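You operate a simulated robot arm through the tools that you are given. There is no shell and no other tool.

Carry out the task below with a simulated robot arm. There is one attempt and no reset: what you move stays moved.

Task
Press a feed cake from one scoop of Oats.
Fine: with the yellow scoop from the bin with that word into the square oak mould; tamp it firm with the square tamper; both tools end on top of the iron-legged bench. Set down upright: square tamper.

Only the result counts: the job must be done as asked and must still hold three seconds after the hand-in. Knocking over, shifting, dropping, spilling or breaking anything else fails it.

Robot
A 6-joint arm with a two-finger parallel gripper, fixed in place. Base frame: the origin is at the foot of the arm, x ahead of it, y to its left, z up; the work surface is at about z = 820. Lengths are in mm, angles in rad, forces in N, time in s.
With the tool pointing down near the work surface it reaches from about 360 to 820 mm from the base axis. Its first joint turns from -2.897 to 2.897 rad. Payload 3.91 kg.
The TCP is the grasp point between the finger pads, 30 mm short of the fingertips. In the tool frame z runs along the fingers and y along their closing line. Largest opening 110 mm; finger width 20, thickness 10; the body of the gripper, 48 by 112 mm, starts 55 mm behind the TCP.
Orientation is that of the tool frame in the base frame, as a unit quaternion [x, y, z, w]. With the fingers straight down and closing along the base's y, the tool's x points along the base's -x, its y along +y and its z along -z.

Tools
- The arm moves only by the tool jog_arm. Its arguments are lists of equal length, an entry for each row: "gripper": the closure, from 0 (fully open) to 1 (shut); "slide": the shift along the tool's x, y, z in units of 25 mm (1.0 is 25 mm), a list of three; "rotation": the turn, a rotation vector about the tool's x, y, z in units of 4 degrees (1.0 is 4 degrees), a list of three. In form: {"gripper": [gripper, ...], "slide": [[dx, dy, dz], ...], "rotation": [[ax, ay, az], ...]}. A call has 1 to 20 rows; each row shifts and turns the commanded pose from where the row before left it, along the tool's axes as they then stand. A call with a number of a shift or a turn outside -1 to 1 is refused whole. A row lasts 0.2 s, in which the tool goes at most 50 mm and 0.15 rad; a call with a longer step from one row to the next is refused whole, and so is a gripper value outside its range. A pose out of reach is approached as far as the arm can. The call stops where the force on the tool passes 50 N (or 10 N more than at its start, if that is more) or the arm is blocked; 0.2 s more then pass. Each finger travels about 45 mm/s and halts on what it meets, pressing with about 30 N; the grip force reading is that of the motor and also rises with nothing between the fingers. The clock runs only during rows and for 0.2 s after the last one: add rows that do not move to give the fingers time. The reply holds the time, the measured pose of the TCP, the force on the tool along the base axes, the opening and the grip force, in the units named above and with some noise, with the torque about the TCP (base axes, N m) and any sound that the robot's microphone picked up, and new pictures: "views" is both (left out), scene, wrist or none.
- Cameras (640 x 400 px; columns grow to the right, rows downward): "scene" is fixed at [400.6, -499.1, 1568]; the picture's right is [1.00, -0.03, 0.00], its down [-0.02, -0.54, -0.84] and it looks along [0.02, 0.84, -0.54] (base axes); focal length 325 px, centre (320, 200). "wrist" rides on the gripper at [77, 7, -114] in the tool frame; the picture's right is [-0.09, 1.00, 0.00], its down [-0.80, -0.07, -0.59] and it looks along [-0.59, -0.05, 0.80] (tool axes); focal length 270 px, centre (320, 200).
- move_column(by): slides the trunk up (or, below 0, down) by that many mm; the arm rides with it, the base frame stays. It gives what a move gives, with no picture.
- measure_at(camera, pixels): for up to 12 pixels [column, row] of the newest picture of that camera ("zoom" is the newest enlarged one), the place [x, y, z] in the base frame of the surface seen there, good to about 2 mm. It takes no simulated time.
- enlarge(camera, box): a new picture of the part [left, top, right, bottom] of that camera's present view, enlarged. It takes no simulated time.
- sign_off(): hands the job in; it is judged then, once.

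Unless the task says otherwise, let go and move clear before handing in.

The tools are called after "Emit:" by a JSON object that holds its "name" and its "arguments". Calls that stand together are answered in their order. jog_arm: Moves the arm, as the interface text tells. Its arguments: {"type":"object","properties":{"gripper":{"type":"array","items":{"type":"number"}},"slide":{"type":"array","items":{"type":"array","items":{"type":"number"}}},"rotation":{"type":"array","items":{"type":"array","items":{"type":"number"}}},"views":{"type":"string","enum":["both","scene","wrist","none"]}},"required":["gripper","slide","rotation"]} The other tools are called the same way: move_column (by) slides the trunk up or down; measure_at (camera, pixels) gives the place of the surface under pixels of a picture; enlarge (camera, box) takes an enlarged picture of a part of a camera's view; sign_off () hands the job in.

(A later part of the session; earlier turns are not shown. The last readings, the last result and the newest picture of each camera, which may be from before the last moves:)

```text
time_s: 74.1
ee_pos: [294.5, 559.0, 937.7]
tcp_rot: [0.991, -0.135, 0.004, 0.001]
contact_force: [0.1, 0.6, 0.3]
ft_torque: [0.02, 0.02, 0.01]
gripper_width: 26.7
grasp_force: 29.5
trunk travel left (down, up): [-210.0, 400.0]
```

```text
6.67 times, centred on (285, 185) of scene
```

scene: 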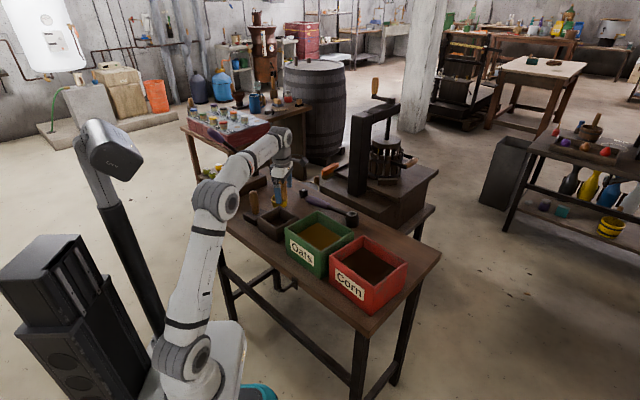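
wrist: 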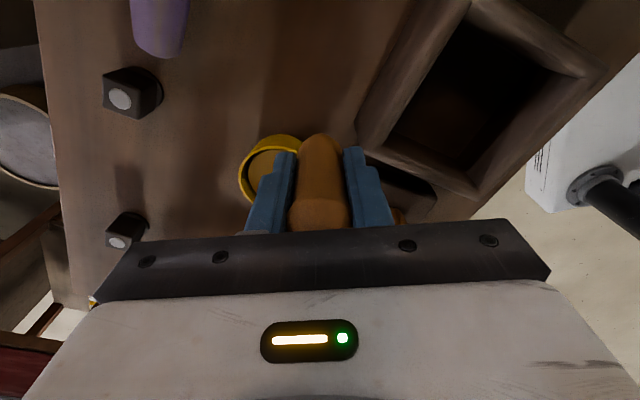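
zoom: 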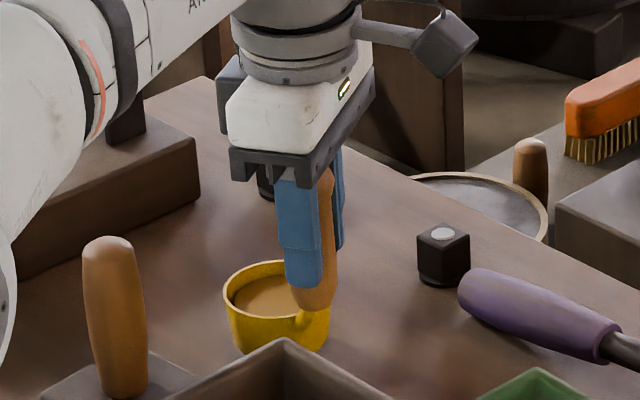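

The grip is good again: 26.7 mm, 29.5 N, handle centred in the pads. I'll lift it about 120 mm and look at whether the scoop stays put.

Emit:
{"name": "jog_arm", "arguments": {"gripper": [1, 1, 1, 1, 1, 1, 1, 1, 1, 1, 1], "slide": [[0, 0, -0.15], [0, 0, -0.3], [0, 0, -0.5], [0, 0, -0.6], [0, 0, -0.6], [0, 0, -0.6], [0, 0, -0.6], [0, 0, -0.6], [0, 0, -0.5], [0, 0, -0.3], [0, 0, -0.15]], "rotation": [[0, 0, 0], [0, 0, 0], [0, 0, 0], [0, 0, 0], [0, 0, 0], [0, 0, 0], [0, 0, 0], [0, 0, 0], [0, 0, 0], [0, 0, 0], [0, 0, 0]], "views": "both"}}

Emit:
{"name": "enlarge", "arguments": {"camera": "scene", "box": [235, 130, 315, 190]}}

```text
time_s: 76.5
ee_pos: [292.3, 556.6, 1055.8]
tcp_rot: [0.991, -0.135, 0.005, 0.0]
contact_force: [0.5, 0.6, -0.8]
ft_torque: [-0.05, -0.02, -0.02]
gripper_width: 26.3
grasp_force: 30.0
out of reach, approached as far as the arm can: row 11
trunk travel left (down, up): [-210.0, 400.0]
```

scene: 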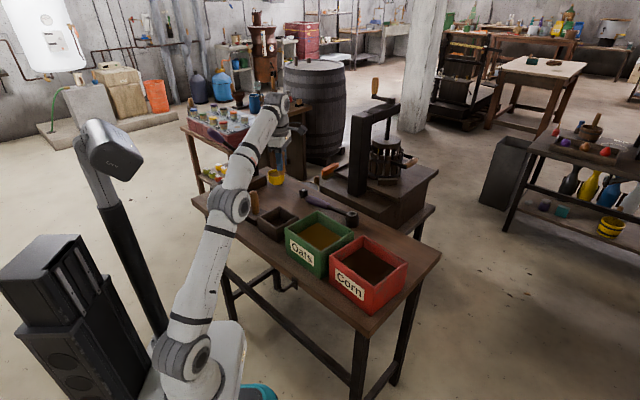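
wrist: 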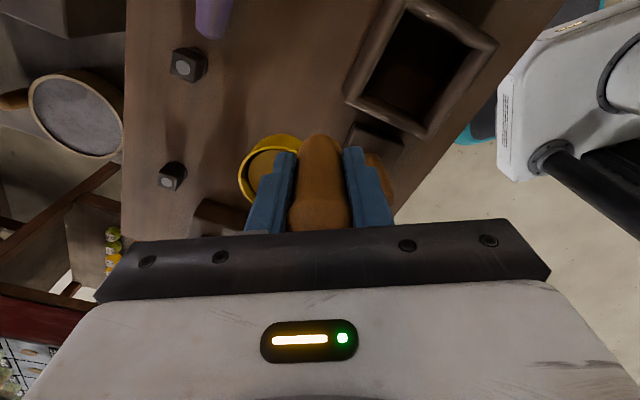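

```text
6.67 times, centred on (275, 160) of scene
```

zoom: 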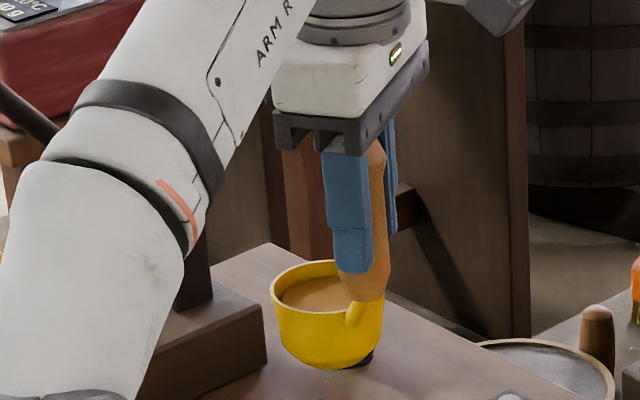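

The scoop stays level and firmly held. Now carrying it smoothly over to the mould side.

Emit:
{"name": "jog_arm", "arguments": {"gripper": [1, 1, 1, 1, 1, 1, 1, 1, 1, 1, 1, 1, 1], "slide": [[0.08, 0.12, 0], [0.2, 0.3, 0], [0.3, 0.45, 0], [0.3, 0.45, 0], [0.3, 0.45, 0], [0.3, 0.45, 0], [0.3, 0.45, 0], [0.3, 0.45, 0], [0.3, 0.45, 0], [0.3, 0.45, 0], [0.29, 0.43, 0], [0.2, 0.3, 0], [0.08, 0.13, 0]], "rotation": [[0, 0, 0], [0, 0, 0], [0, 0, 0], [0, 0, 0], [0, 0, 0], [0, 0, 0], [0, 0, 0], [0, 0, 0], [0, 0, 0], [0, 0, 0], [0, 0, 0], [0, 0, 0], [0, 0, 0]], "views": "none"}}

Emit:
{"name": "jog_arm", "arguments": {"gripper": [1, 1, 1, 1, 1, 1], "slide": [[0, 0, 0], [0, 0, 0], [0, 0, 0], [0, 0, 0], [0, 0, 0], [0, 0, 0]], "rotation": [[0, 0, -0.4], [0, 0, -0.8], [0, 0, -0.9], [0, 0, -0.9], [0, 0, -0.55], [0, 0, -0.3]], "views": "both"}}

Emit:
{"name": "enlarge", "arguments": {"camera": "scene", "box": [235, 150, 315, 210]}}

```text
time_s: 79.3
ee_pos: [338.7, 419.2, 1055.7]
tcp_rot: [0.991, -0.134, 0.004, 0.001]
contact_force: [-1.3, 0.1, -1.2]
ft_torque: [-0.06, -0.03, 0.01]
gripper_width: 26.8
grasp_force: 29.6
trunk travel left (down, up): [-210.0, 400.0]
```

```text
time_s: 80.7
ee_pos: [339.0, 419.7, 1056.4]
tcp_rot: [1.0, -0.001, 0.004, 0.001]
contact_force: [0.9, -0.3, -0.8]
ft_torque: [-0.04, -0.02, 0.03]
gripper_width: 26.6
grasp_force: 30.2
trunk travel left (down, up): [-210.0, 400.0]
```

scene: 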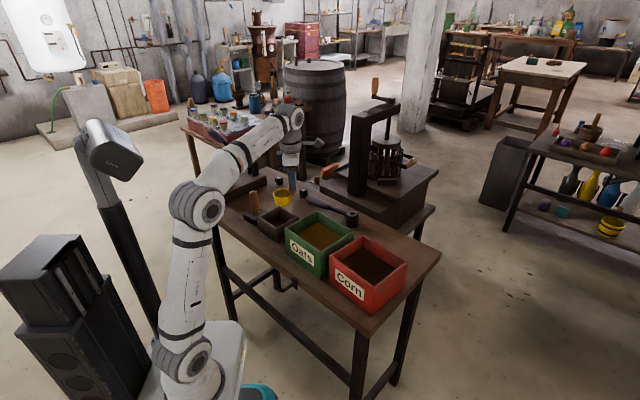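
wrist: 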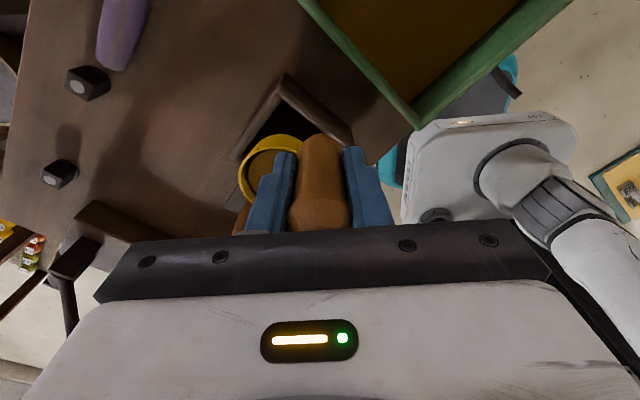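

```text
6.67 times, centred on (275, 180) of scene
```

zoom: 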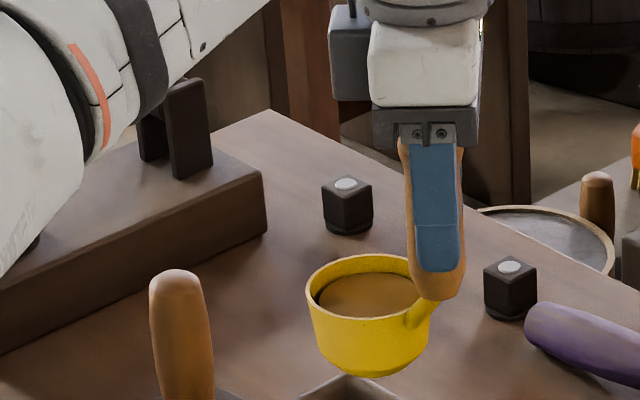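

The tool is at (339,420,1056) with heading 0 and the cup level. I'll verify the cup position against the mould before tilting.

Emit:
{"name": "measure_at", "arguments": {"camera": "zoom", "pixels": [[308, 290], [365, 256], [318, 310], [345, 320], [375, 322], [400, 318], [426, 310], [370, 290], [375, 372], [410, 325]]}}

```text
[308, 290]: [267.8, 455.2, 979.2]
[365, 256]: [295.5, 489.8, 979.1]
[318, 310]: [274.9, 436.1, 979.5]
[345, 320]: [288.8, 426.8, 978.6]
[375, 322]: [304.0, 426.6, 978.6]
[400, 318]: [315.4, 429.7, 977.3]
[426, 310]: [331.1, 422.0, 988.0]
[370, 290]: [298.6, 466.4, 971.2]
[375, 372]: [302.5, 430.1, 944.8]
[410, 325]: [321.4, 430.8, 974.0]
```

The cup centre is at (298,458), 24 mm past the mould centre so the lip will hang over the middle as it tips. I lower it 25 mm and start tilting 48° about the cup, away from the camera side.

Emit:
{"name": "jog_arm", "arguments": {"gripper": [1, 1, 1, 1, 1, 1, 1, 1, 1, 1, 1, 1, 1, 1, 1], "slide": [[0, -0.08, 0.34], [0, 0, 0.34], [0, 0, 0.34], [-0.2794, 0, -0.1048], [-0.2794, 0, -0.1048], [-0.2794, 0, -0.1048], [-0.2794, 0, -0.1048], [-0.2794, 0, -0.1048], [-0.2794, 0, -0.1048], [-0.2794, 0, -0.1048], [-0.2794, 0, -0.1048], [-0.2794, 0, -0.1048], [-0.2794, 0, -0.1048], [-0.2794, 0, -0.1048], [-0.2794, 0, -0.1048]], "rotation": [[0, 0, 0], [0, 0, 0], [0, 0, 0], [0, 1, 0], [0, 1, 0], [0, 1, 0], [0, 1, 0], [0, 1, 0], [0, 1, 0], [0, 1, 0], [0, 1, 0], [0, 1, 0], [0, 1, 0], [0, 1, 0], [0, 1, 0]], "views": "both"}}

Emit:
{"name": "enlarge", "arguments": {"camera": "scene", "box": [225, 160, 325, 235]}}

```text
time_s: 83.9
ee_pos: [250.8, 420.9, 1027.7]
tcp_rot: [0.912, -0.001, 0.411, 0.001]
contact_force: [-0.4, 0.0, -1.9]
ft_torque: [-0.03, 0.05, -0.04]
gripper_width: 26.5
grasp_force: 30.1
trunk travel left (down, up): [-210.0, 400.0]
```

scene: 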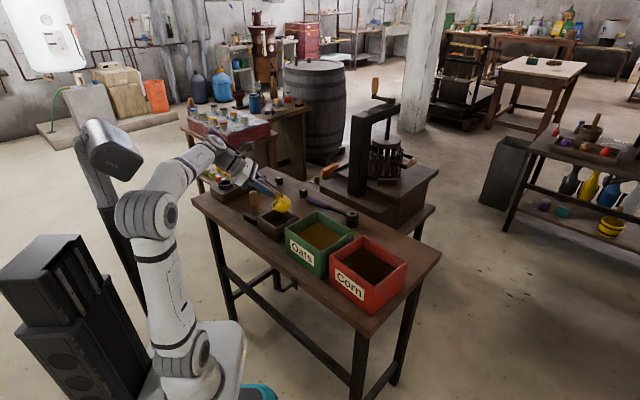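
wrist: 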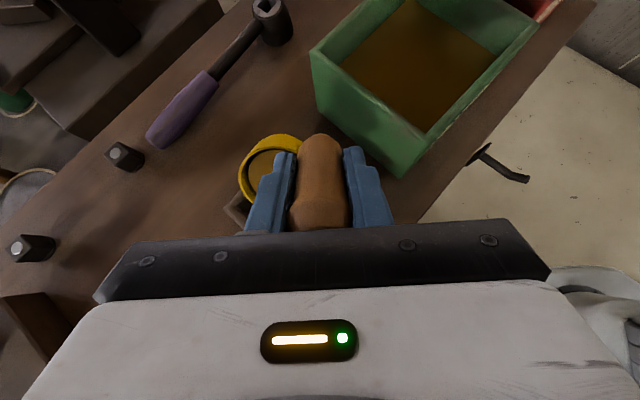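

```text
5.33 times, centred on (275, 198) of scene
```

zoom: 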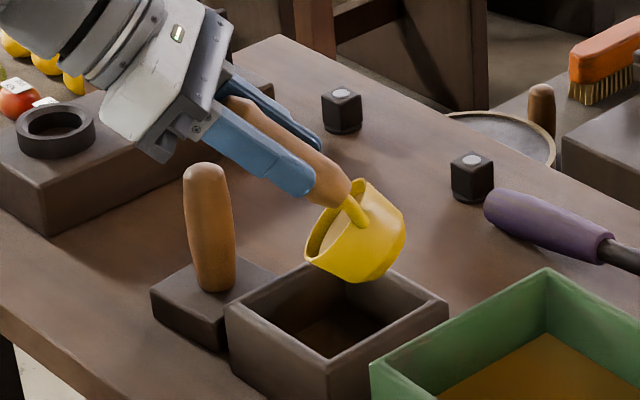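

At 48° the oats are still in the cup and it hangs over the mould. I'll measure the lip against the mould opening before tipping further.

Emit:
{"name": "measure_at", "arguments": {"camera": "zoom", "pixels": [[308, 258], [312, 230], [340, 190], [360, 180], [403, 220], [370, 282], [345, 275], [322, 240], [355, 210], [385, 260]]}}

```text
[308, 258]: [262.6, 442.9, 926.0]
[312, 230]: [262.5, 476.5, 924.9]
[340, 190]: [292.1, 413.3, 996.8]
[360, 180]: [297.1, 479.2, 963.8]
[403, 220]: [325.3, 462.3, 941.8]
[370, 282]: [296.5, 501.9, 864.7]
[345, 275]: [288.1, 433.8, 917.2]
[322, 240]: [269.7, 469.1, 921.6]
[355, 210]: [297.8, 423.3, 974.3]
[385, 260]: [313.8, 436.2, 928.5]
```

The lip is at (261–262, 460, 925), well inside the mould opening (x 215–333). Continuing the tilt another 32° about the cup.

Emit:
{"name": "jog_arm", "arguments": {"gripper": [1, 1, 1, 1, 1, 1, 1, 1], "slide": [[-0.2794, 0, -0.1048], [-0.2794, 0, -0.1048], [-0.2794, 0, -0.1048], [-0.2794, 0, -0.1048], [-0.2794, 0, -0.1048], [-0.2794, 0, -0.1048], [-0.2794, 0, -0.1048], [-0.2794, 0, -0.1048]], "rotation": [[0, 1, 0], [0, 1, 0], [0, 1, 0], [0, 1, 0], [0, 1, 0], [0, 1, 0], [0, 1, 0], [0, 1, 0]], "views": "both"}}

Emit:
{"name": "enlarge", "arguments": {"camera": "scene", "box": [225, 160, 325, 235]}}

```text
time_s: 85.7
ee_pos: [207.3, 421.6, 986.7]
tcp_rot: [0.764, -0.001, 0.646, 0.001]
contact_force: [-0.2, 0.3, -0.9]
ft_torque: [0.02, 0.08, -0.01]
gripper_width: 26.4
grasp_force: 29.6
trunk travel left (down, up): [-210.0, 400.0]
```

scene: 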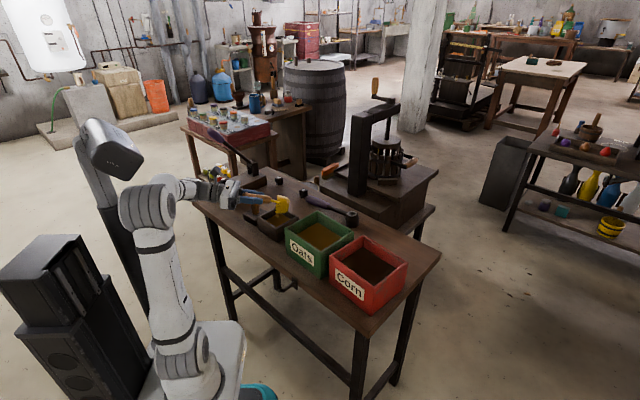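
wrist: 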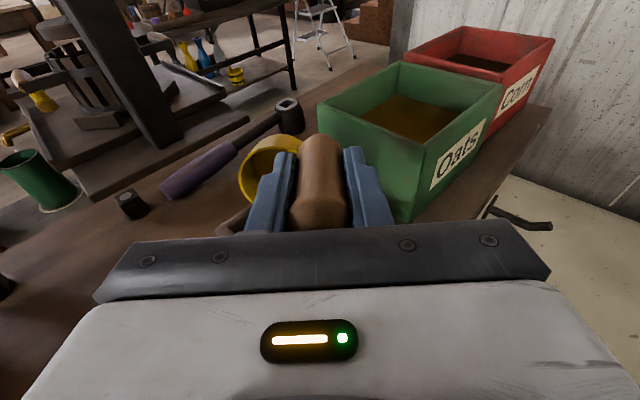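

```text
5.33 times, centred on (275, 198) of scene
```

zoom: 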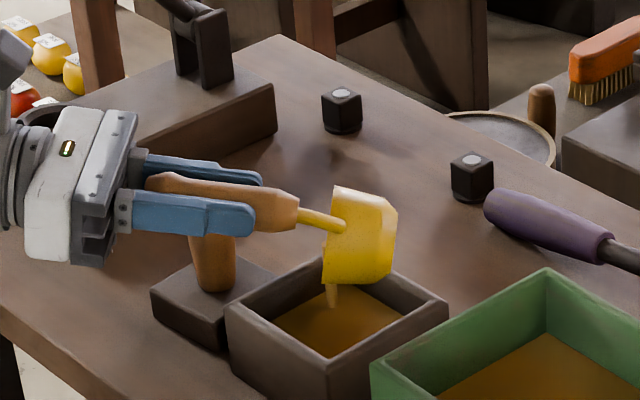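

Oats are streaming from the lip (zoom 332,295) into the mould. I'll hold here to let it run, then tip further to empty the cup.

Emit:
{"name": "jog_arm", "arguments": {"gripper": [1, 1, 1, 1, 1, 1, 1], "slide": [[0, 0, 0], [0, 0, 0], [0, 0, 0], [0, 0, 0], [0, 0, 0], [0, 0, 0], [0, 0, 0]], "rotation": [[0, 0, 0], [0, 0, 0], [0, 0, 0], [0, 0, 0], [0, 0, 0], [0, 0, 0], [0, 0, 0]], "views": "scene"}}

Emit:
{"name": "enlarge", "arguments": {"camera": "scene", "box": [240, 175, 310, 230]}}

```text
time_s: 87.3
ee_pos: [207.1, 420.8, 987.4]
tcp_rot: [0.763, -0.001, 0.646, 0.002]
contact_force: [0.2, -0.4, -1.7]
ft_torque: [-0.04, 0.08, 0.01]
gripper_width: 26.4
grasp_force: 29.9
trunk travel left (down, up): [-210.0, 400.0]
```

scene: 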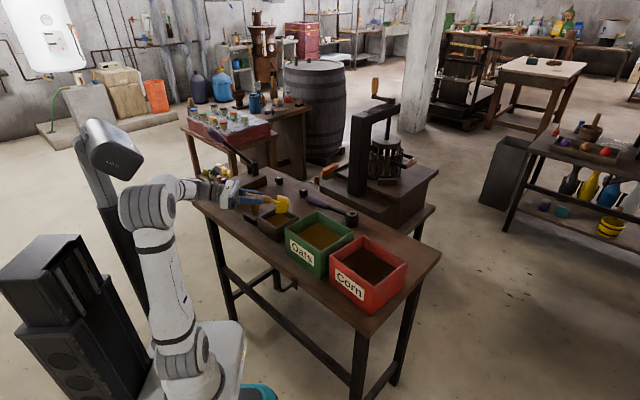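

```text
7.27 times, centred on (275, 202) of scene
```

zoom: 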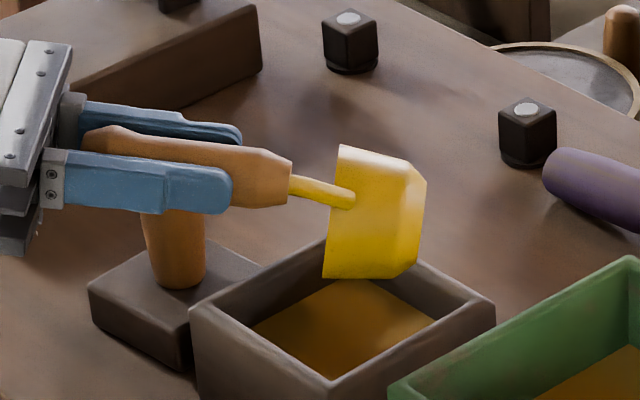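

The stream has stopped and the mould shows a level bed of oats with none outside. I'll tip a further 24° to make sure the cup is empty.

Emit:
{"name": "jog_arm", "arguments": {"gripper": [1, 1, 1, 1, 1, 1, 1, 1, 1, 1, 1], "slide": [[-0.2794, 0, -0.1048], [-0.2794, 0, -0.1048], [-0.2794, 0, -0.1048], [-0.2794, 0, -0.1048], [-0.2794, 0, -0.1048], [-0.2794, 0, -0.1048], [0, 0, 0], [0, 0, 0], [0, 0, 0], [0, 0, 0], [0, 0, 0]], "rotation": [[0, 1, 0], [0, 1, 0], [0, 1, 0], [0, 1, 0], [0, 1, 0], [0, 1, 0], [0, 0, 0], [0, 0, 0], [0, 0, 0], [0, 0, 0], [0, 0, 0]], "views": "both"}}

Emit:
{"name": "enlarge", "arguments": {"camera": "scene", "box": [240, 175, 310, 230]}}

```text
time_s: 89.7
ee_pos: [193.6, 421.1, 945.2]
tcp_rot: [0.612, 0.001, 0.791, 0.001]
contact_force: [-0.1, -0.5, -1.2]
ft_torque: [-0.04, 0.09, 0.01]
gripper_width: 26.6
grasp_force: 29.9
trunk travel left (down, up): [-210.0, 400.0]
```

scene: 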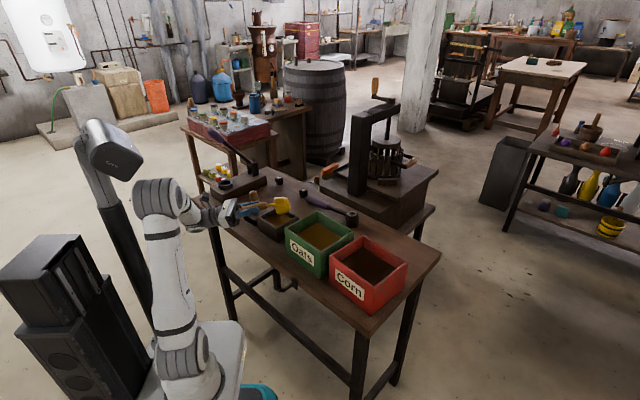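
wrist: 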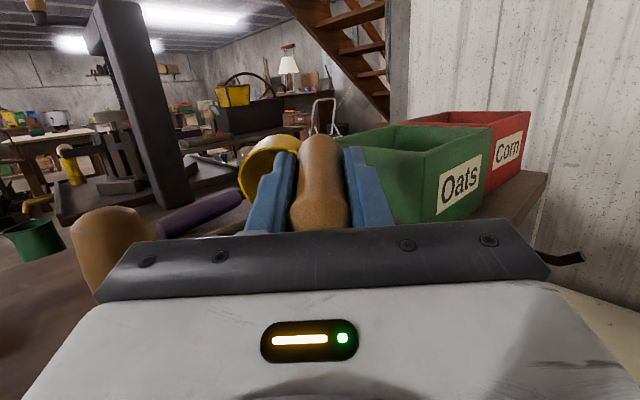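

```text
7.27 times, centred on (275, 202) of scene
```

zoom: 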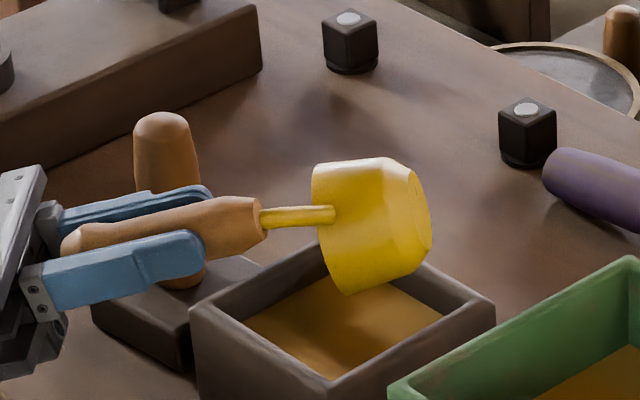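

More oats went in and the bed is higher now. I'll measure the bed level in the mould and check around it for spills.

Emit:
{"name": "measure_at", "arguments": {"camera": "zoom", "pixels": [[340, 330], [300, 320], [380, 310], [330, 360], [265, 315], [240, 285], [160, 270], [430, 315]]}}

Emit:
{"name": "enlarge", "arguments": {"camera": "wrist", "box": [60, 130, 340, 260]}}

```text
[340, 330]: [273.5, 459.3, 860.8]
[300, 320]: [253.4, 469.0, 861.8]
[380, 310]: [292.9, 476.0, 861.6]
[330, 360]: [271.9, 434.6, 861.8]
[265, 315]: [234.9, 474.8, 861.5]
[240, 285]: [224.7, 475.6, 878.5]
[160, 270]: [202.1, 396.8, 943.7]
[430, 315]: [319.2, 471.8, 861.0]
```

```text
2.29 times, centred on (200, 195) of wrist
```

zoom: 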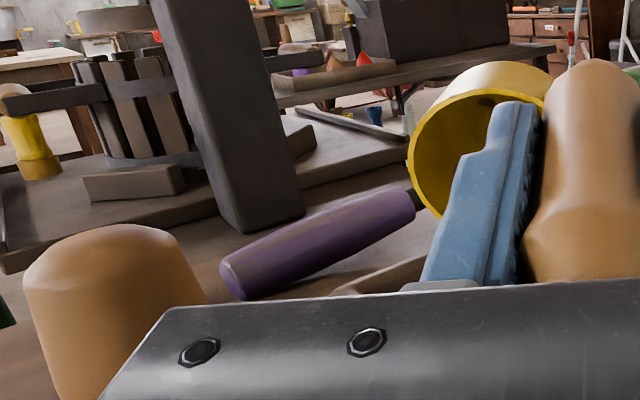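

The oats bed is level at z≈861 (about 30 mm deep) and the cup is empty; nothing is visible outside the mould. Now I reverse the tilt about the cup.

Emit:
{"name": "jog_arm", "arguments": {"gripper": [1, 1, 1, 1, 1, 1, 1, 1, 1, 1, 1, 1, 1, 1, 1, 1, 1, 1, 1, 1], "slide": [[0.2714, 0, 0.124], [0.2714, 0, 0.124], [0.2714, 0, 0.124], [0.2714, 0, 0.124], [0.2714, 0, 0.124], [0.2714, 0, 0.124], [0.2714, 0, 0.124], [0.2714, 0, 0.124], [0.2714, 0, 0.124], [0.2714, 0, 0.124], [0.2714, 0, 0.124], [0.2714, 0, 0.124], [0.2714, 0, 0.124], [0.2714, 0, 0.124], [0.2714, 0, 0.124], [0.2714, 0, 0.124], [0.2714, 0, 0.124], [0.2714, 0, 0.124], [0.2714, 0, 0.124], [0.2714, 0, 0.124]], "rotation": [[0, -1, 0], [0, -1, 0], [0, -1, 0], [0, -1, 0], [0, -1, 0], [0, -1, 0], [0, -1, 0], [0, -1, 0], [0, -1, 0], [0, -1, 0], [0, -1, 0], [0, -1, 0], [0, -1, 0], [0, -1, 0], [0, -1, 0], [0, -1, 0], [0, -1, 0], [0, -1, 0], [0, -1, 0], [0, -1, 0]], "views": "none"}}

Emit:
{"name": "jog_arm", "arguments": {"gripper": [1, 1, 1, 1, 1, 1, 1, 1, 1], "slide": [[0.2714, 0, 0.124], [0.2714, 0, 0.124], [0.2714, 0, 0.124], [0.2714, 0, 0.124], [0.2714, 0, 0.124], [0.2714, 0, 0.124], [0, 0, -0.4], [0, 0, -0.6], [0, 0, -0.4]], "rotation": [[0, -1, 0], [0, -1, 0], [0, -1, 0], [0, -1, 0], [0, -1, 0], [0, -1, 0], [0, 0, 0], [0, 0, 0], [0, 0, 0]], "views": "both"}}

Emit:
{"name": "enlarge", "arguments": {"camera": "scene", "box": [225, 150, 325, 225]}}

```text
time_s: 93.9
ee_pos: [296.0, 420.7, 1036.9]
tcp_rot: [0.978, -0.001, 0.211, 0.001]
contact_force: [-0.4, 0.3, -1.6]
ft_torque: [-0.01, 0.05, -0.03]
gripper_width: 26.5
grasp_force: 29.8
trunk travel left (down, up): [-210.0, 400.0]
```

```text
time_s: 95.9
ee_pos: [339.3, 420.9, 1065.2]
tcp_rot: [1.0, -0.001, 0.005, 0.001]
contact_force: [0.5, 0.4, -1.4]
ft_torque: [-0.03, -0.08, 0.02]
gripper_width: 26.5
grasp_force: 30.1
trunk travel left (down, up): [-210.0, 400.0]
```

scene: 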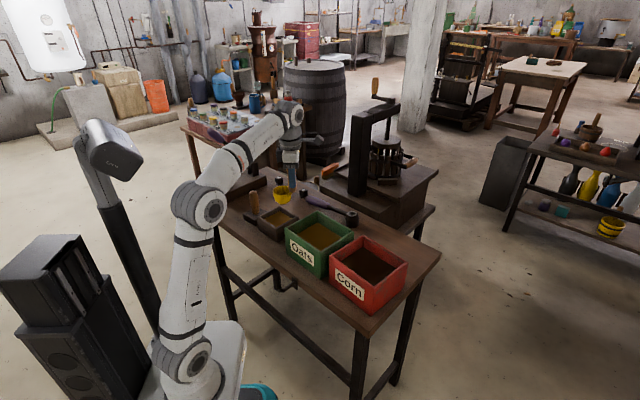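
wrist: 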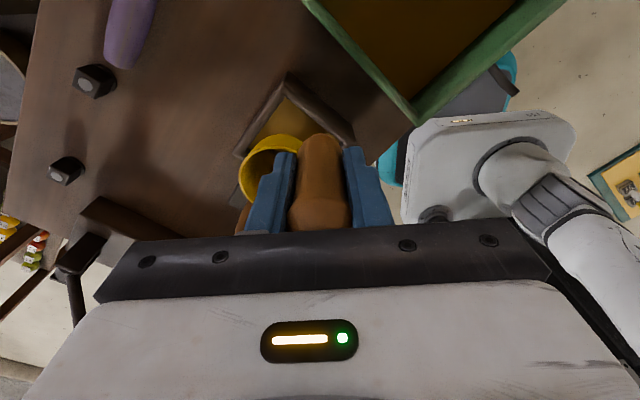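

```text
5.33 times, centred on (275, 188) of scene
```

zoom: 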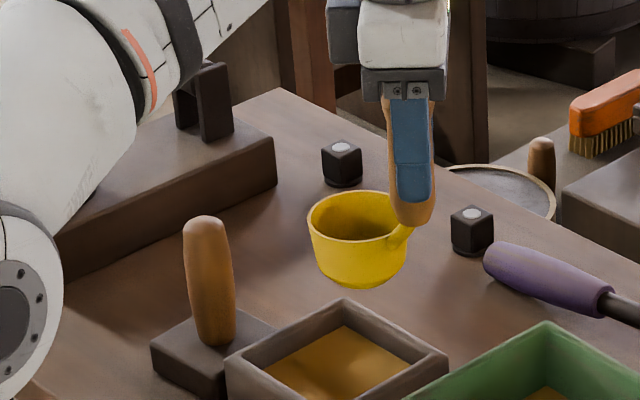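

The cup is empty and level again. I'll carry the scoop toward the clear spot at about (240,635), lowering a little on the way to stay in reach.

Emit:
{"name": "jog_arm", "arguments": {"gripper": [1, 1, 1, 1, 1, 1, 1, 1, 1, 1, 1, 1, 1, 1, 1, 1, 1, 1, 1, 1], "slide": [[-0.05, -0.2, 0.07], [-0.12, -0.42, 0.14], [-0.12, -0.42, 0.14], [-0.12, -0.42, 0.14], [-0.12, -0.42, 0.14], [-0.12, -0.42, 0.14], [-0.12, -0.42, 0.14], [-0.12, -0.42, 0.14], [-0.12, -0.42, 0.14], [-0.12, -0.42, 0.14], [-0.12, -0.42, 0.14], [-0.12, -0.42, 0.14], [-0.12, -0.42, 0.14], [-0.14, -0.35, 0.4], [-0.14, -0.35, 0.45], [-0.14, -0.35, 0.45], [-0.14, -0.35, 0.45], [-0.14, -0.35, 0.45], [-0.1, -0.12, 0.3], [0, 0, 0]], "rotation": [[0, 0, 0], [0, 0, 0], [0, 0, 0], [0, 0, 0], [0, 0, 0], [0, 0, 0], [0, 0, 0], [0, 0, 0], [0, 0, 0], [0, 0, 0], [0, 0, 0], [0, 0, 0], [0, 0, 0], [0, 0, 0], [0, 0, 0], [0, 0, 0], [0, 0, 0], [0, 0, 0], [0, 0, 0], [0, 0, 0]], "views": "both"}}

Emit:
{"name": "enlarge", "arguments": {"camera": "scene", "box": [235, 150, 315, 205]}}

```text
time_s: 100.1
ee_pos: [283.1, 598.8, 958.1]
tcp_rot: [1.0, -0.001, 0.004, 0.002]
contact_force: [0.1, 0.4, -1.7]
ft_torque: [-0.05, -0.05, -0.02]
gripper_width: 26.3
grasp_force: 30.3
trunk travel left (down, up): [-210.0, 400.0]
```

scene: 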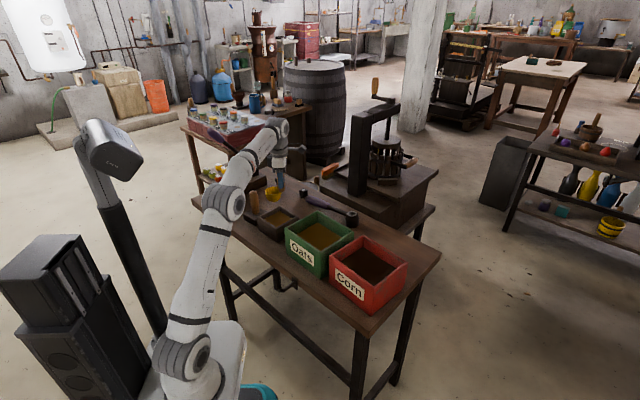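
wrist: 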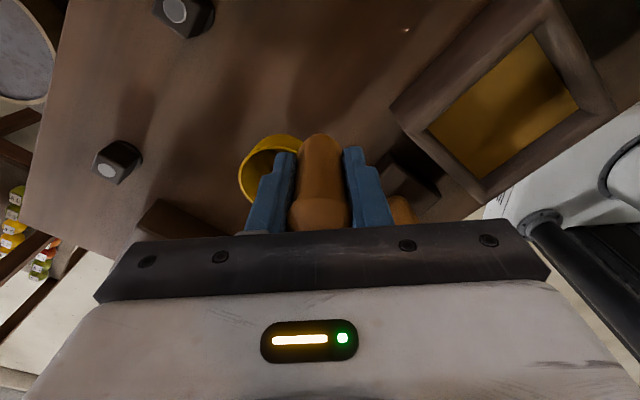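

```text
7.27 times, centred on (275, 178) of scene
```

zoom: 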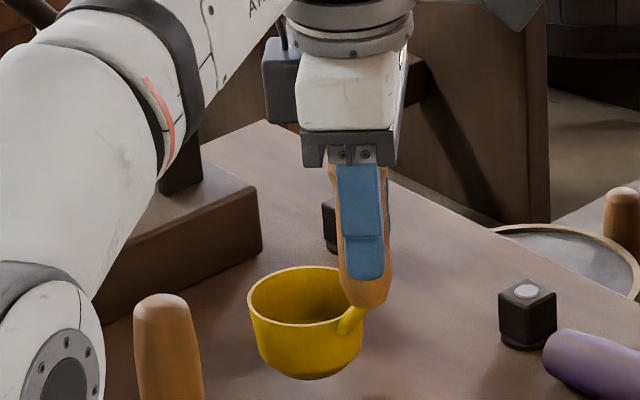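

The scoop hovers over clear bench; I notice a small bright speck at wrist (405,30). I'll enlarge to see what that is and measure the cup's height.

Emit:
{"name": "enlarge", "arguments": {"camera": "wrist", "box": [365, 5, 445, 55]}}

Emit:
{"name": "measure_at", "arguments": {"camera": "zoom", "pixels": [[320, 200], [300, 220]]}}

Emit:
{"name": "measure_at", "arguments": {"camera": "scene", "pixels": [[265.5, 192], [274, 187.3], [276, 195], [272, 195.3], [275, 202.8]]}}

```text
8.00 times, centred on (405, 30) of wrist
```

zoom: 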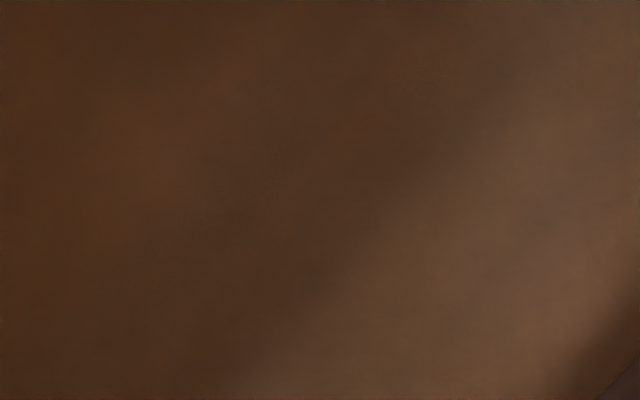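

```text
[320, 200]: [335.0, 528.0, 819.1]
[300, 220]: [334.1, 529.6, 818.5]
```

```text
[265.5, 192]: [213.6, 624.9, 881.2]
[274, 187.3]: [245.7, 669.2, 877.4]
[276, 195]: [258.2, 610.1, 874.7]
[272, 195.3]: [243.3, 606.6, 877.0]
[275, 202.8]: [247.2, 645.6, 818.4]
```

The speck was only render noise (plain bench there). The scoop's bottom should touch at TCP z≈938, so I lower 18 mm and then creep the last bit.

Emit:
{"name": "jog_arm", "arguments": {"gripper": [1, 1, 1, 1, 1, 1, 1], "slide": [[0, 0, 0.25], [0, 0, 0.25], [0, 0, 0.2], [0, 0, 0.05], [0, 0, 0.03], [0, 0, 0.03], [0, 0, 0]], "rotation": [[0, 0, 0], [0, 0, 0], [0, 0, 0], [0, 0, 0], [0, 0, 0], [0, 0, 0], [0, 0, 0]], "views": "none"}}

```text
time_s: 101.7
ee_pos: [282.9, 598.5, 938.5]
tcp_rot: [1.0, 0.0, 0.005, 0.0]
contact_force: [0.6, 0.9, 4.4]
ft_torque: [0.38, 0.07, -0.04]
gripper_width: 26.3
grasp_force: 30.0
trunk travel left (down, up): [-210.0, 400.0]
```

Contact at 4.4 N: the scoop is standing on the bench. Opening gradually and then rising straight up.

Emit:
{"name": "jog_arm", "arguments": {"gripper": [0.7, 0.6, 0.5, 0.4, 0.3, 0.2, 0.1, 0, 0, 0, 0, 0, 0, 0], "slide": [[0, 0, 0], [0, 0, 0], [0, 0, 0], [0, 0, 0], [0, 0, 0], [0, 0, 0], [0, 0, 0], [0, 0, 0], [0, 0, -0.2], [0, 0, -0.4], [0, 0, -0.6], [0, 0, -0.6], [0, 0, -0.6], [0, 0, -0.5]], "rotation": [[0, 0, 0], [0, 0, 0], [0, 0, 0], [0, 0, 0], [0, 0, 0], [0, 0, 0], [0, 0, 0], [0, 0, 0], [0, 0, 0], [0, 0, 0], [0, 0, 0], [0, 0, 0], [0, 0, 0], [0, 0, 0]], "views": "both"}}

Emit:
{"name": "enlarge", "arguments": {"camera": "scene", "box": [225, 150, 325, 225]}}

```text
time_s: 104.7
ee_pos: [283.1, 599.0, 1010.3]
tcp_rot: [1.0, -0.001, 0.004, 0.001]
contact_force: [-0.1, -0.8, 0.3]
ft_torque: [0.01, 0.01, 0.0]
gripper_width: 110.1
grasp_force: 0.0
trunk travel left (down, up): [-210.0, 400.0]
```

scene: 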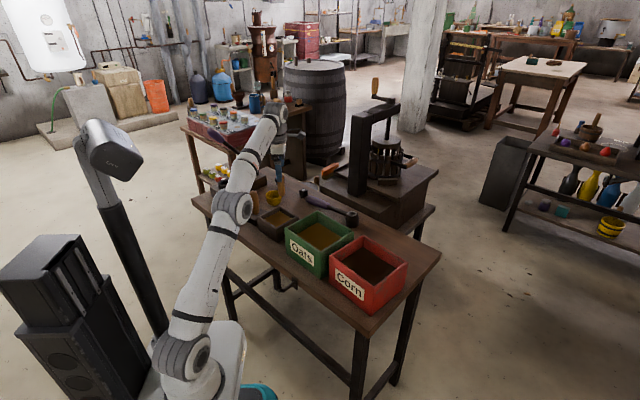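
wrist: 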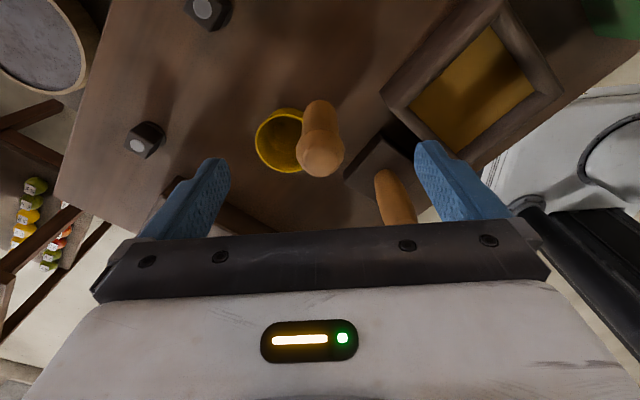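

```text
5.33 times, centred on (275, 188) of scene
```

zoom: 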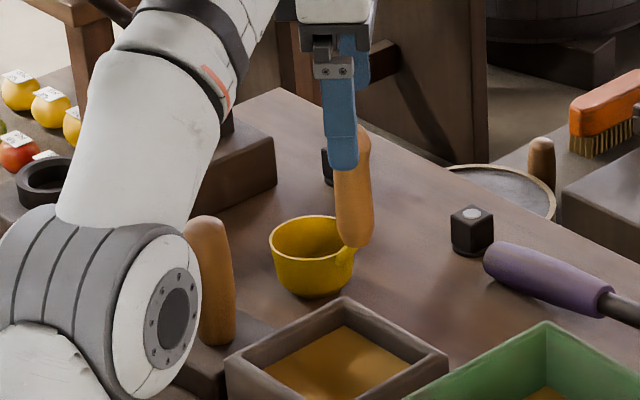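

The scoop stands upright, empty, at its spot. The fingertips are barely above its handle, so I'll raise the trunk 120 mm to come straight up.

Emit:
{"name": "move_column", "arguments": {"by": 120}}

```text
time_s: 106.2
ee_pos: [282.8, 600.3, 1130.3]
tcp_rot: [1.0, -0.001, 0.004, 0.0]
contact_force: [-0.9, 0.2, -0.1]
ft_torque: [-0.02, 0.03, 0.01]
gripper_width: 110.1
grasp_force: 0.1
trunk travel left (down, up): [-330.0, 280.0]
```

Now for the tamper: its handle axis is near (180,530), sides at about 49°. I'll move above it at z 1130 and turn the tool so the closing line follows the tamper's sides, away from mould and scoop.

Emit:
{"name": "jog_arm", "arguments": {"gripper": [0, 0, 0, 0, 0, 0, 0, 0, 0, 0, 0, 0, 0, 0, 0, 0, 0, 0], "slide": [[-0.585, 0.405, 0], [-0.585, 0.405, 0], [-0.585, 0.405, 0], [-0.585, 0.405, 0], [-0.585, 0.405, 0], [-0.585, 0.405, 0], [-0.585, 0.405, 0], [0, 0, 0], [0, 0, 0], [0, 0, 0], [0, 0, 0], [0, 0, 0], [0, 0, 0], [0, 0, 0], [0, 0, 0], [0, 0, 0], [0, 0, 0], [0, 0, 0]], "rotation": [[0, 0, 0], [0, 0, 0], [0, 0, 0], [0, 0, 0], [0, 0, 0], [0, 0, 0], [0, 0, 0], [0, 0, 0.932], [0, 0, 0.932], [0, 0, 0.932], [0, 0, 0.932], [0, 0, 0.932], [0, 0, 0.932], [0, 0, 0.932], [0, 0, 0.932], [0, 0, 0.932], [0, 0, 0.932], [0, 0, 0.932]], "views": "both"}}

Emit:
{"name": "enlarge", "arguments": {"camera": "wrist", "box": [240, 40, 440, 165]}}

```text
time_s: 110.0
ee_pos: [179.5, 528.5, 1129.5]
tcp_rot: [0.936, -0.352, 0.004, 0.0]
contact_force: [-0.3, 0.4, 0.6]
ft_torque: [0.03, 0.03, 0.0]
gripper_width: 110.1
grasp_force: 0.2
trunk travel left (down, up): [-330.0, 280.0]
```

scene: 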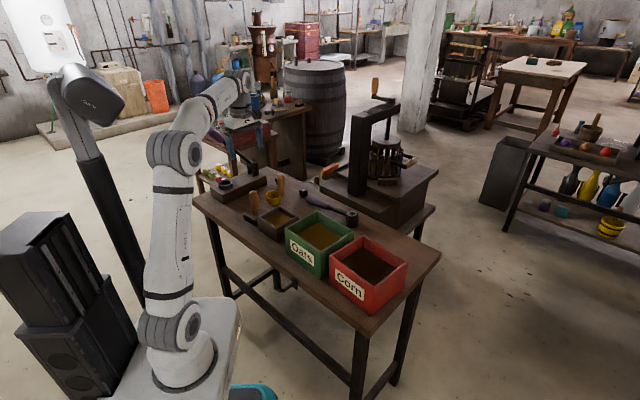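
wrist: 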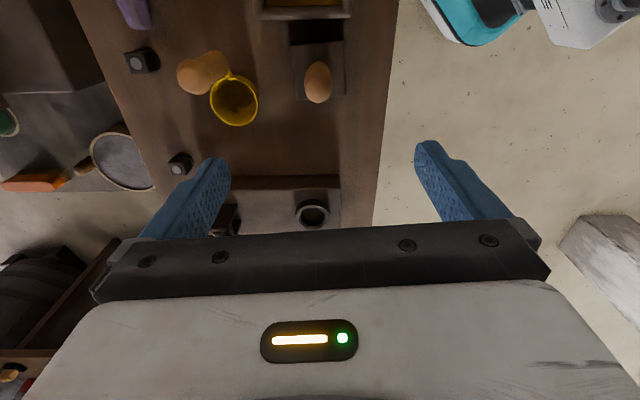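

```text
3.20 times, centred on (340, 102) of wrist
```

zoom: 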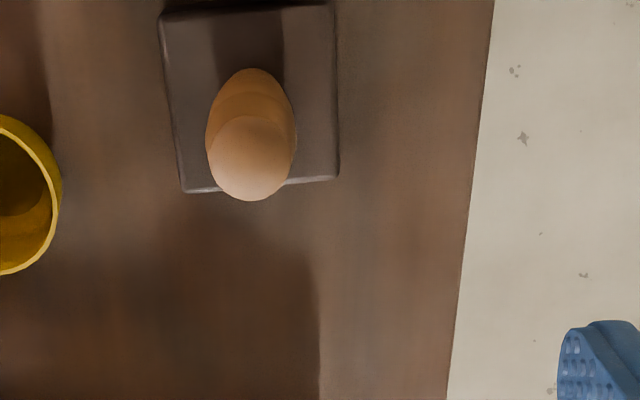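

Emit:
{"name": "measure_at", "arguments": {"camera": "zoom", "pixels": [[162, 16], [332, 6], [186, 190], [337, 176], [250, 160], [209, 160], [294, 155], [252, 198], [252, 118], [252, 75], [240, 188], [310, 100]]}}

Emit:
{"name": "measure_at", "arguments": {"camera": "wrist", "pixels": [[264, 17], [350, 17], [305, 8], [235, 100], [200, 75], [310, 205]]}}

```text
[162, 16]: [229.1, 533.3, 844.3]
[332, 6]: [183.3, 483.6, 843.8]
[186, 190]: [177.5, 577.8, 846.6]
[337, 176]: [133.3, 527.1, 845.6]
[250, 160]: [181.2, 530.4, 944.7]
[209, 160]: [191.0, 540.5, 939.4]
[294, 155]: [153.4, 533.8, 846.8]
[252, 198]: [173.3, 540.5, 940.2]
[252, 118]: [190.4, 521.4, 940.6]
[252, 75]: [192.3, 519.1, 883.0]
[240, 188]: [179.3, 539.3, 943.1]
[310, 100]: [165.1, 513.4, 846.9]
```

```text
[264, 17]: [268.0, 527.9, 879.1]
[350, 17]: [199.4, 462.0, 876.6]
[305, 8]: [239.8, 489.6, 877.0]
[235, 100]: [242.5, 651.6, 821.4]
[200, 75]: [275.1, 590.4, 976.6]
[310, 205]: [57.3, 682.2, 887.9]
```

The tamper's centre is (181,530.4), handle top z 945. I'll trim the position and descend so that the handle top ends just under the gripper's palm, for a firm push.

Emit:
{"name": "jog_arm", "arguments": {"gripper": [0, 0, 0, 0, 0, 0, 0, 0, 0, 0, 0, 0, 0, 0], "slide": [[0, -0.097, 0], [0, 0, 0.8], [0, 0, 0.8], [0, 0, 0.8], [0, 0, 0.8], [0, 0, 0.8], [0, 0, 0.8], [0, 0, 0.8], [0, 0, 0.8], [0, 0, 0.8], [0, 0, 0.8], [0, 0, 0.8], [0, 0, 0.4], [0, 0, 0.14]], "rotation": [[0, 0, 0], [0, 0, 0], [0, 0, 0], [0, 0, 0], [0, 0, 0], [0, 0, 0], [0, 0, 0], [0, 0, 0], [0, 0, 0], [0, 0, 0], [0, 0, 0], [0, 0, 0], [0, 0, 0], [0, 0, 0]], "views": "both"}}

Emit:
{"name": "enlarge", "arguments": {"camera": "scene", "box": [215, 145, 295, 225]}}

```text
time_s: 113.0
ee_pos: [183.3, 530.2, 895.6]
tcp_rot: [0.936, -0.352, 0.004, 0.0]
contact_force: [0.9, -0.2, 0.1]
ft_torque: [0.02, 0.0, 0.0]
gripper_width: 109.8
grasp_force: 0.1
trunk travel left (down, up): [-330.0, 280.0]
```

scene: 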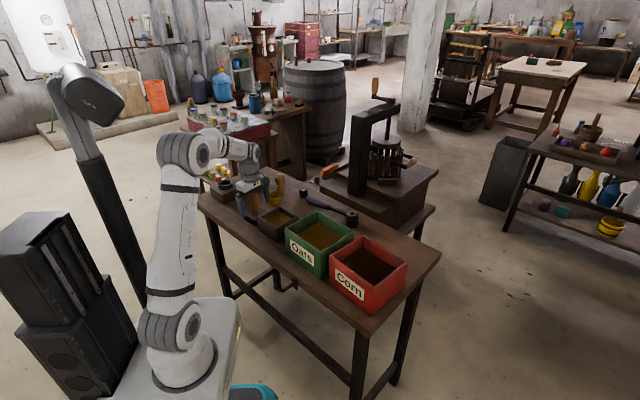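
wrist: 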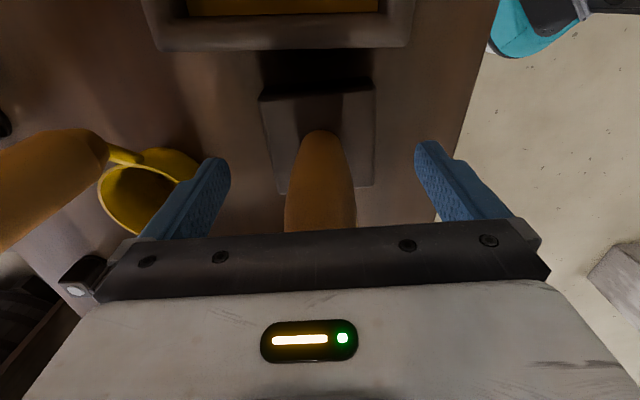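

```text
5.00 times, centred on (255, 185) of scene
```

zoom: 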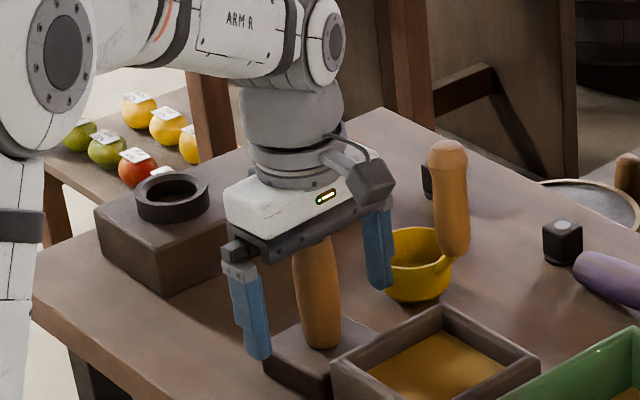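

The handle is between the pads and the gripper clears the scoop and mould. Closing on the tamper.

Emit:
{"name": "jog_arm", "arguments": {"gripper": [0.3, 0.5, 0.65, 0.75, 0.85, 1, 1, 1, 1, 1], "slide": [[-0.07, 0, 0], [0, 0, 0], [0, 0, 0], [0, 0, 0], [0, 0, 0], [0, 0, 0], [0, 0, 0], [0, 0, 0], [0, 0, 0], [0, 0, 0]], "rotation": [[0, 0, 0], [0, 0, 0], [0, 0, 0], [0, 0, 0], [0, 0, 0], [0, 0, 0], [0, 0, 0], [0, 0, 0], [0, 0, 0], [0, 0, 0]], "views": "wrist"}}

```text
time_s: 115.2
ee_pos: [182.8, 531.4, 895.7]
tcp_rot: [0.936, -0.352, 0.003, -0.001]
contact_force: [-0.9, -0.3, 1.8]
ft_torque: [-0.18, 0.12, -0.02]
gripper_width: 32.5
grasp_force: 30.4
trunk travel left (down, up): [-330.0, 280.0]
```

wrist: 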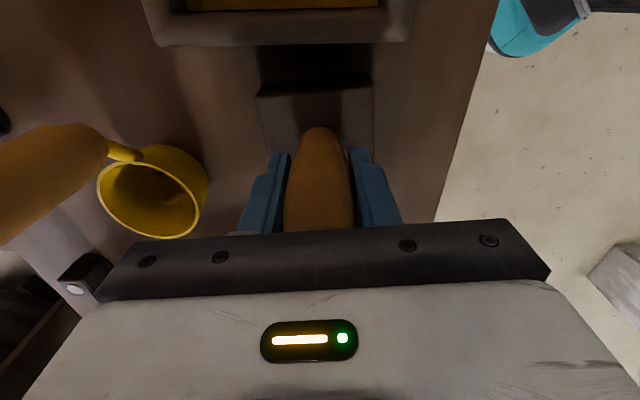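

The tamper is gripped (32.5 mm, 30 N). Lifting it 90 mm straight up.

Emit:
{"name": "jog_arm", "arguments": {"gripper": [1, 1, 1, 1, 1, 1, 1, 1, 1], "slide": [[0, 0, -0.15], [0, 0, -0.3], [0, 0, -0.5], [0, 0, -0.6], [0, 0, -0.6], [0, 0, -0.6], [0, 0, -0.5], [0, 0, -0.3], [0, 0, -0.1]], "rotation": [[0, 0, 0], [0, 0, 0], [0, 0, 0], [0, 0, 0], [0, 0, 0], [0, 0, 0], [0, 0, 0], [0, 0, 0], [0, 0, 0]], "views": "both"}}

Emit:
{"name": "enlarge", "arguments": {"camera": "wrist", "box": [180, 0, 460, 175]}}

Emit:
{"name": "enlarge", "arguments": {"camera": "scene", "box": [215, 145, 315, 225]}}

```text
time_s: 117.2
ee_pos: [181.3, 531.1, 987.2]
tcp_rot: [0.936, -0.351, 0.004, -0.001]
contact_force: [0.3, -0.4, -2.6]
ft_torque: [-0.02, 0.05, -0.03]
gripper_width: 32.6
grasp_force: 30.2
trunk travel left (down, up): [-330.0, 280.0]
```

scene: 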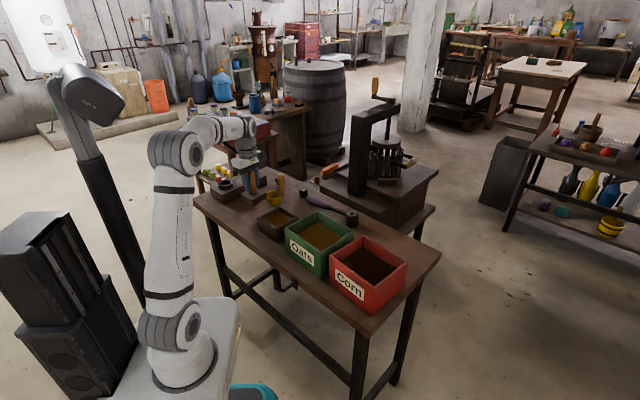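
wrist: 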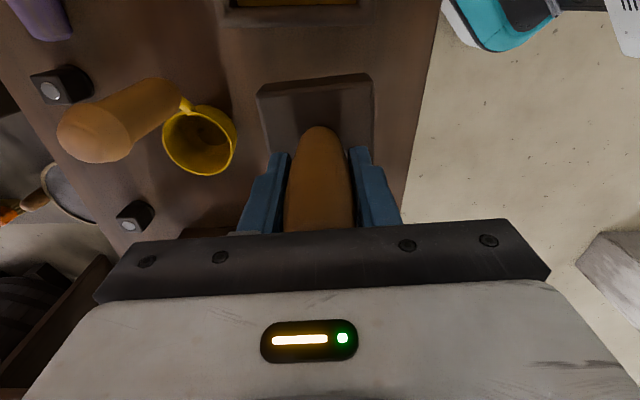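

```text
2.29 times, centred on (320, 88) of wrist
```

zoom: 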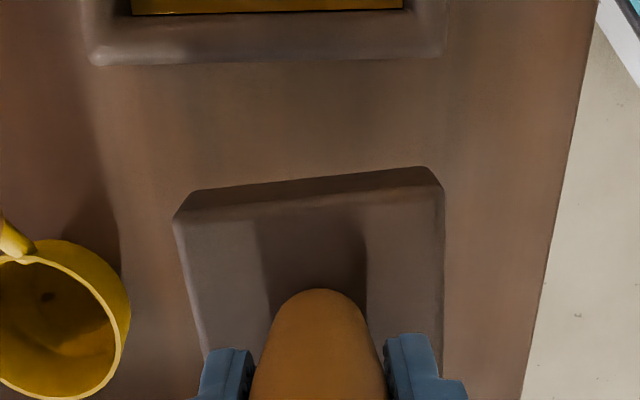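

```text
5.00 times, centred on (265, 185) of scene
```

zoom: 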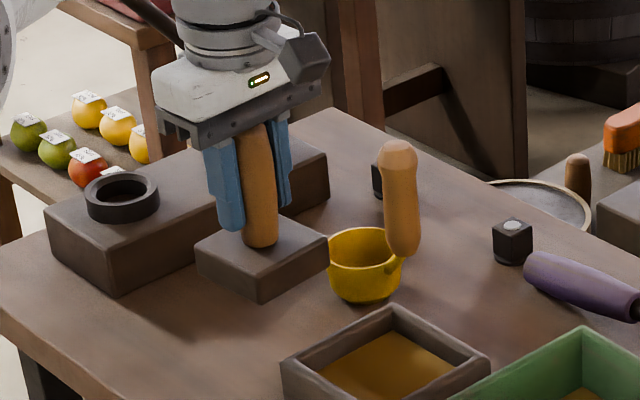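

The tamper came up cleanly. I'll measure its base corners to know its offset and level relative to the tool before going over the mould.

Emit:
{"name": "measure_at", "arguments": {"camera": "zoom", "pixels": [[200, 249], [326, 239], [261, 274], [261, 298], [200, 270], [325, 258], [230, 255], [300, 240], [270, 262]]}}

Emit:
{"name": "measure_at", "arguments": {"camera": "wrist", "pixels": [[257, 95], [371, 82], [368, 150], [266, 145], [260, 88], [368, 76]]}}

```text
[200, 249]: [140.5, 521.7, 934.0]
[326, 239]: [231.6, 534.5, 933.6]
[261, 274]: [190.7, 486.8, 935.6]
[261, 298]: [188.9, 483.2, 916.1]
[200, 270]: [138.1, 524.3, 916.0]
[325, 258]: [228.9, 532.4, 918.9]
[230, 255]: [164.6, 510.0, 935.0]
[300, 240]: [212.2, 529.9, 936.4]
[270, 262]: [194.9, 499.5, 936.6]
```

```text
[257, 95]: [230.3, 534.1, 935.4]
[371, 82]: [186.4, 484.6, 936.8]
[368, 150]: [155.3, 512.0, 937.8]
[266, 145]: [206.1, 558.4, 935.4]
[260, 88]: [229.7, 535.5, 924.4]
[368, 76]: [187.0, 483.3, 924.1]
```

The tamper base is level at about z 910–936 and turned ~4–5° relative to the mould. I'll carry it over the mould centre and turn it into line.

Emit:
{"name": "jog_arm", "arguments": {"gripper": [1, 1, 1, 1, 1, 1, 1, 1, 1, 1, 1, 1, 1, 1], "slide": [[0.15, -0.01, 0], [0.32, -0.022, 0], [0.5, -0.035, 0], [0.5, -0.035, 0], [0.5, -0.035, 0], [0.5, -0.035, 0], [0.5, -0.035, 0], [0.5, -0.035, 0], [0.5, -0.035, 0], [0.35, -0.03, 0], [0.18, -0.015, 0], [0.07, -0.01, 0], [0, 0, 0], [0, 0, 0]], "rotation": [[0, 0, 0], [0, 0, 0], [0, 0, 0], [0, 0, 0], [0, 0, 0], [0, 0, 0], [0, 0, 0], [0, 0, 0], [0, 0, 0], [0, 0, 0], [0, 0, 0], [0, 0, 0], [0, 0, 0.55], [0, 0, 0.55]], "views": "both"}}

Emit:
{"name": "enlarge", "arguments": {"camera": "scene", "box": [235, 165, 315, 235]}}

```text
time_s: 120.2
ee_pos: [273.6, 462.6, 988.9]
tcp_rot: [0.922, -0.388, 0.004, -0.001]
contact_force: [-0.1, 0.6, -2.7]
ft_torque: [0.02, -0.03, 0.01]
gripper_width: 32.7
grasp_force: 30.1
trunk travel left (down, up): [-330.0, 280.0]
```

scene: 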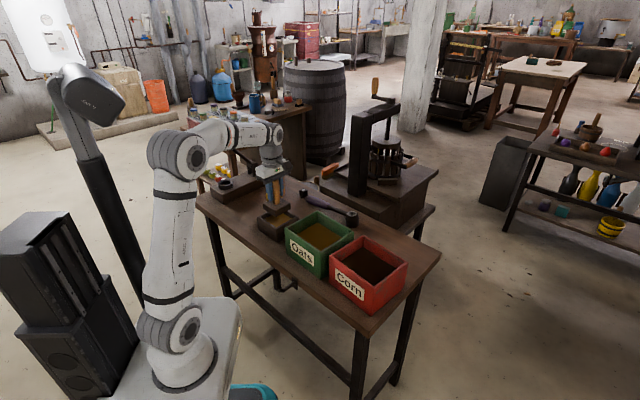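
wrist: 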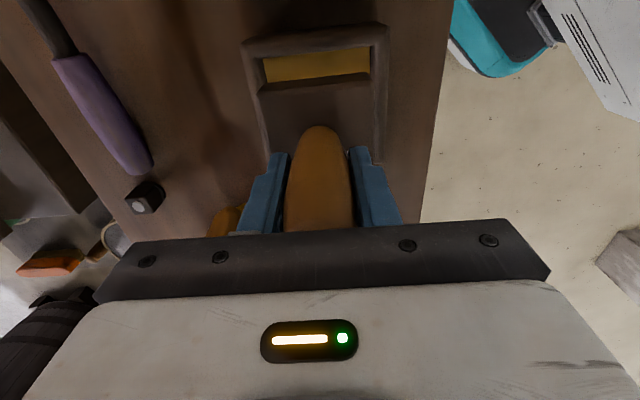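

```text
5.71 times, centred on (275, 200) of scene
```

zoom: 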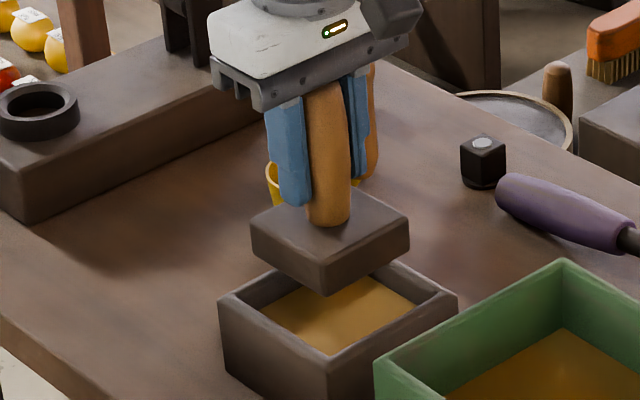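

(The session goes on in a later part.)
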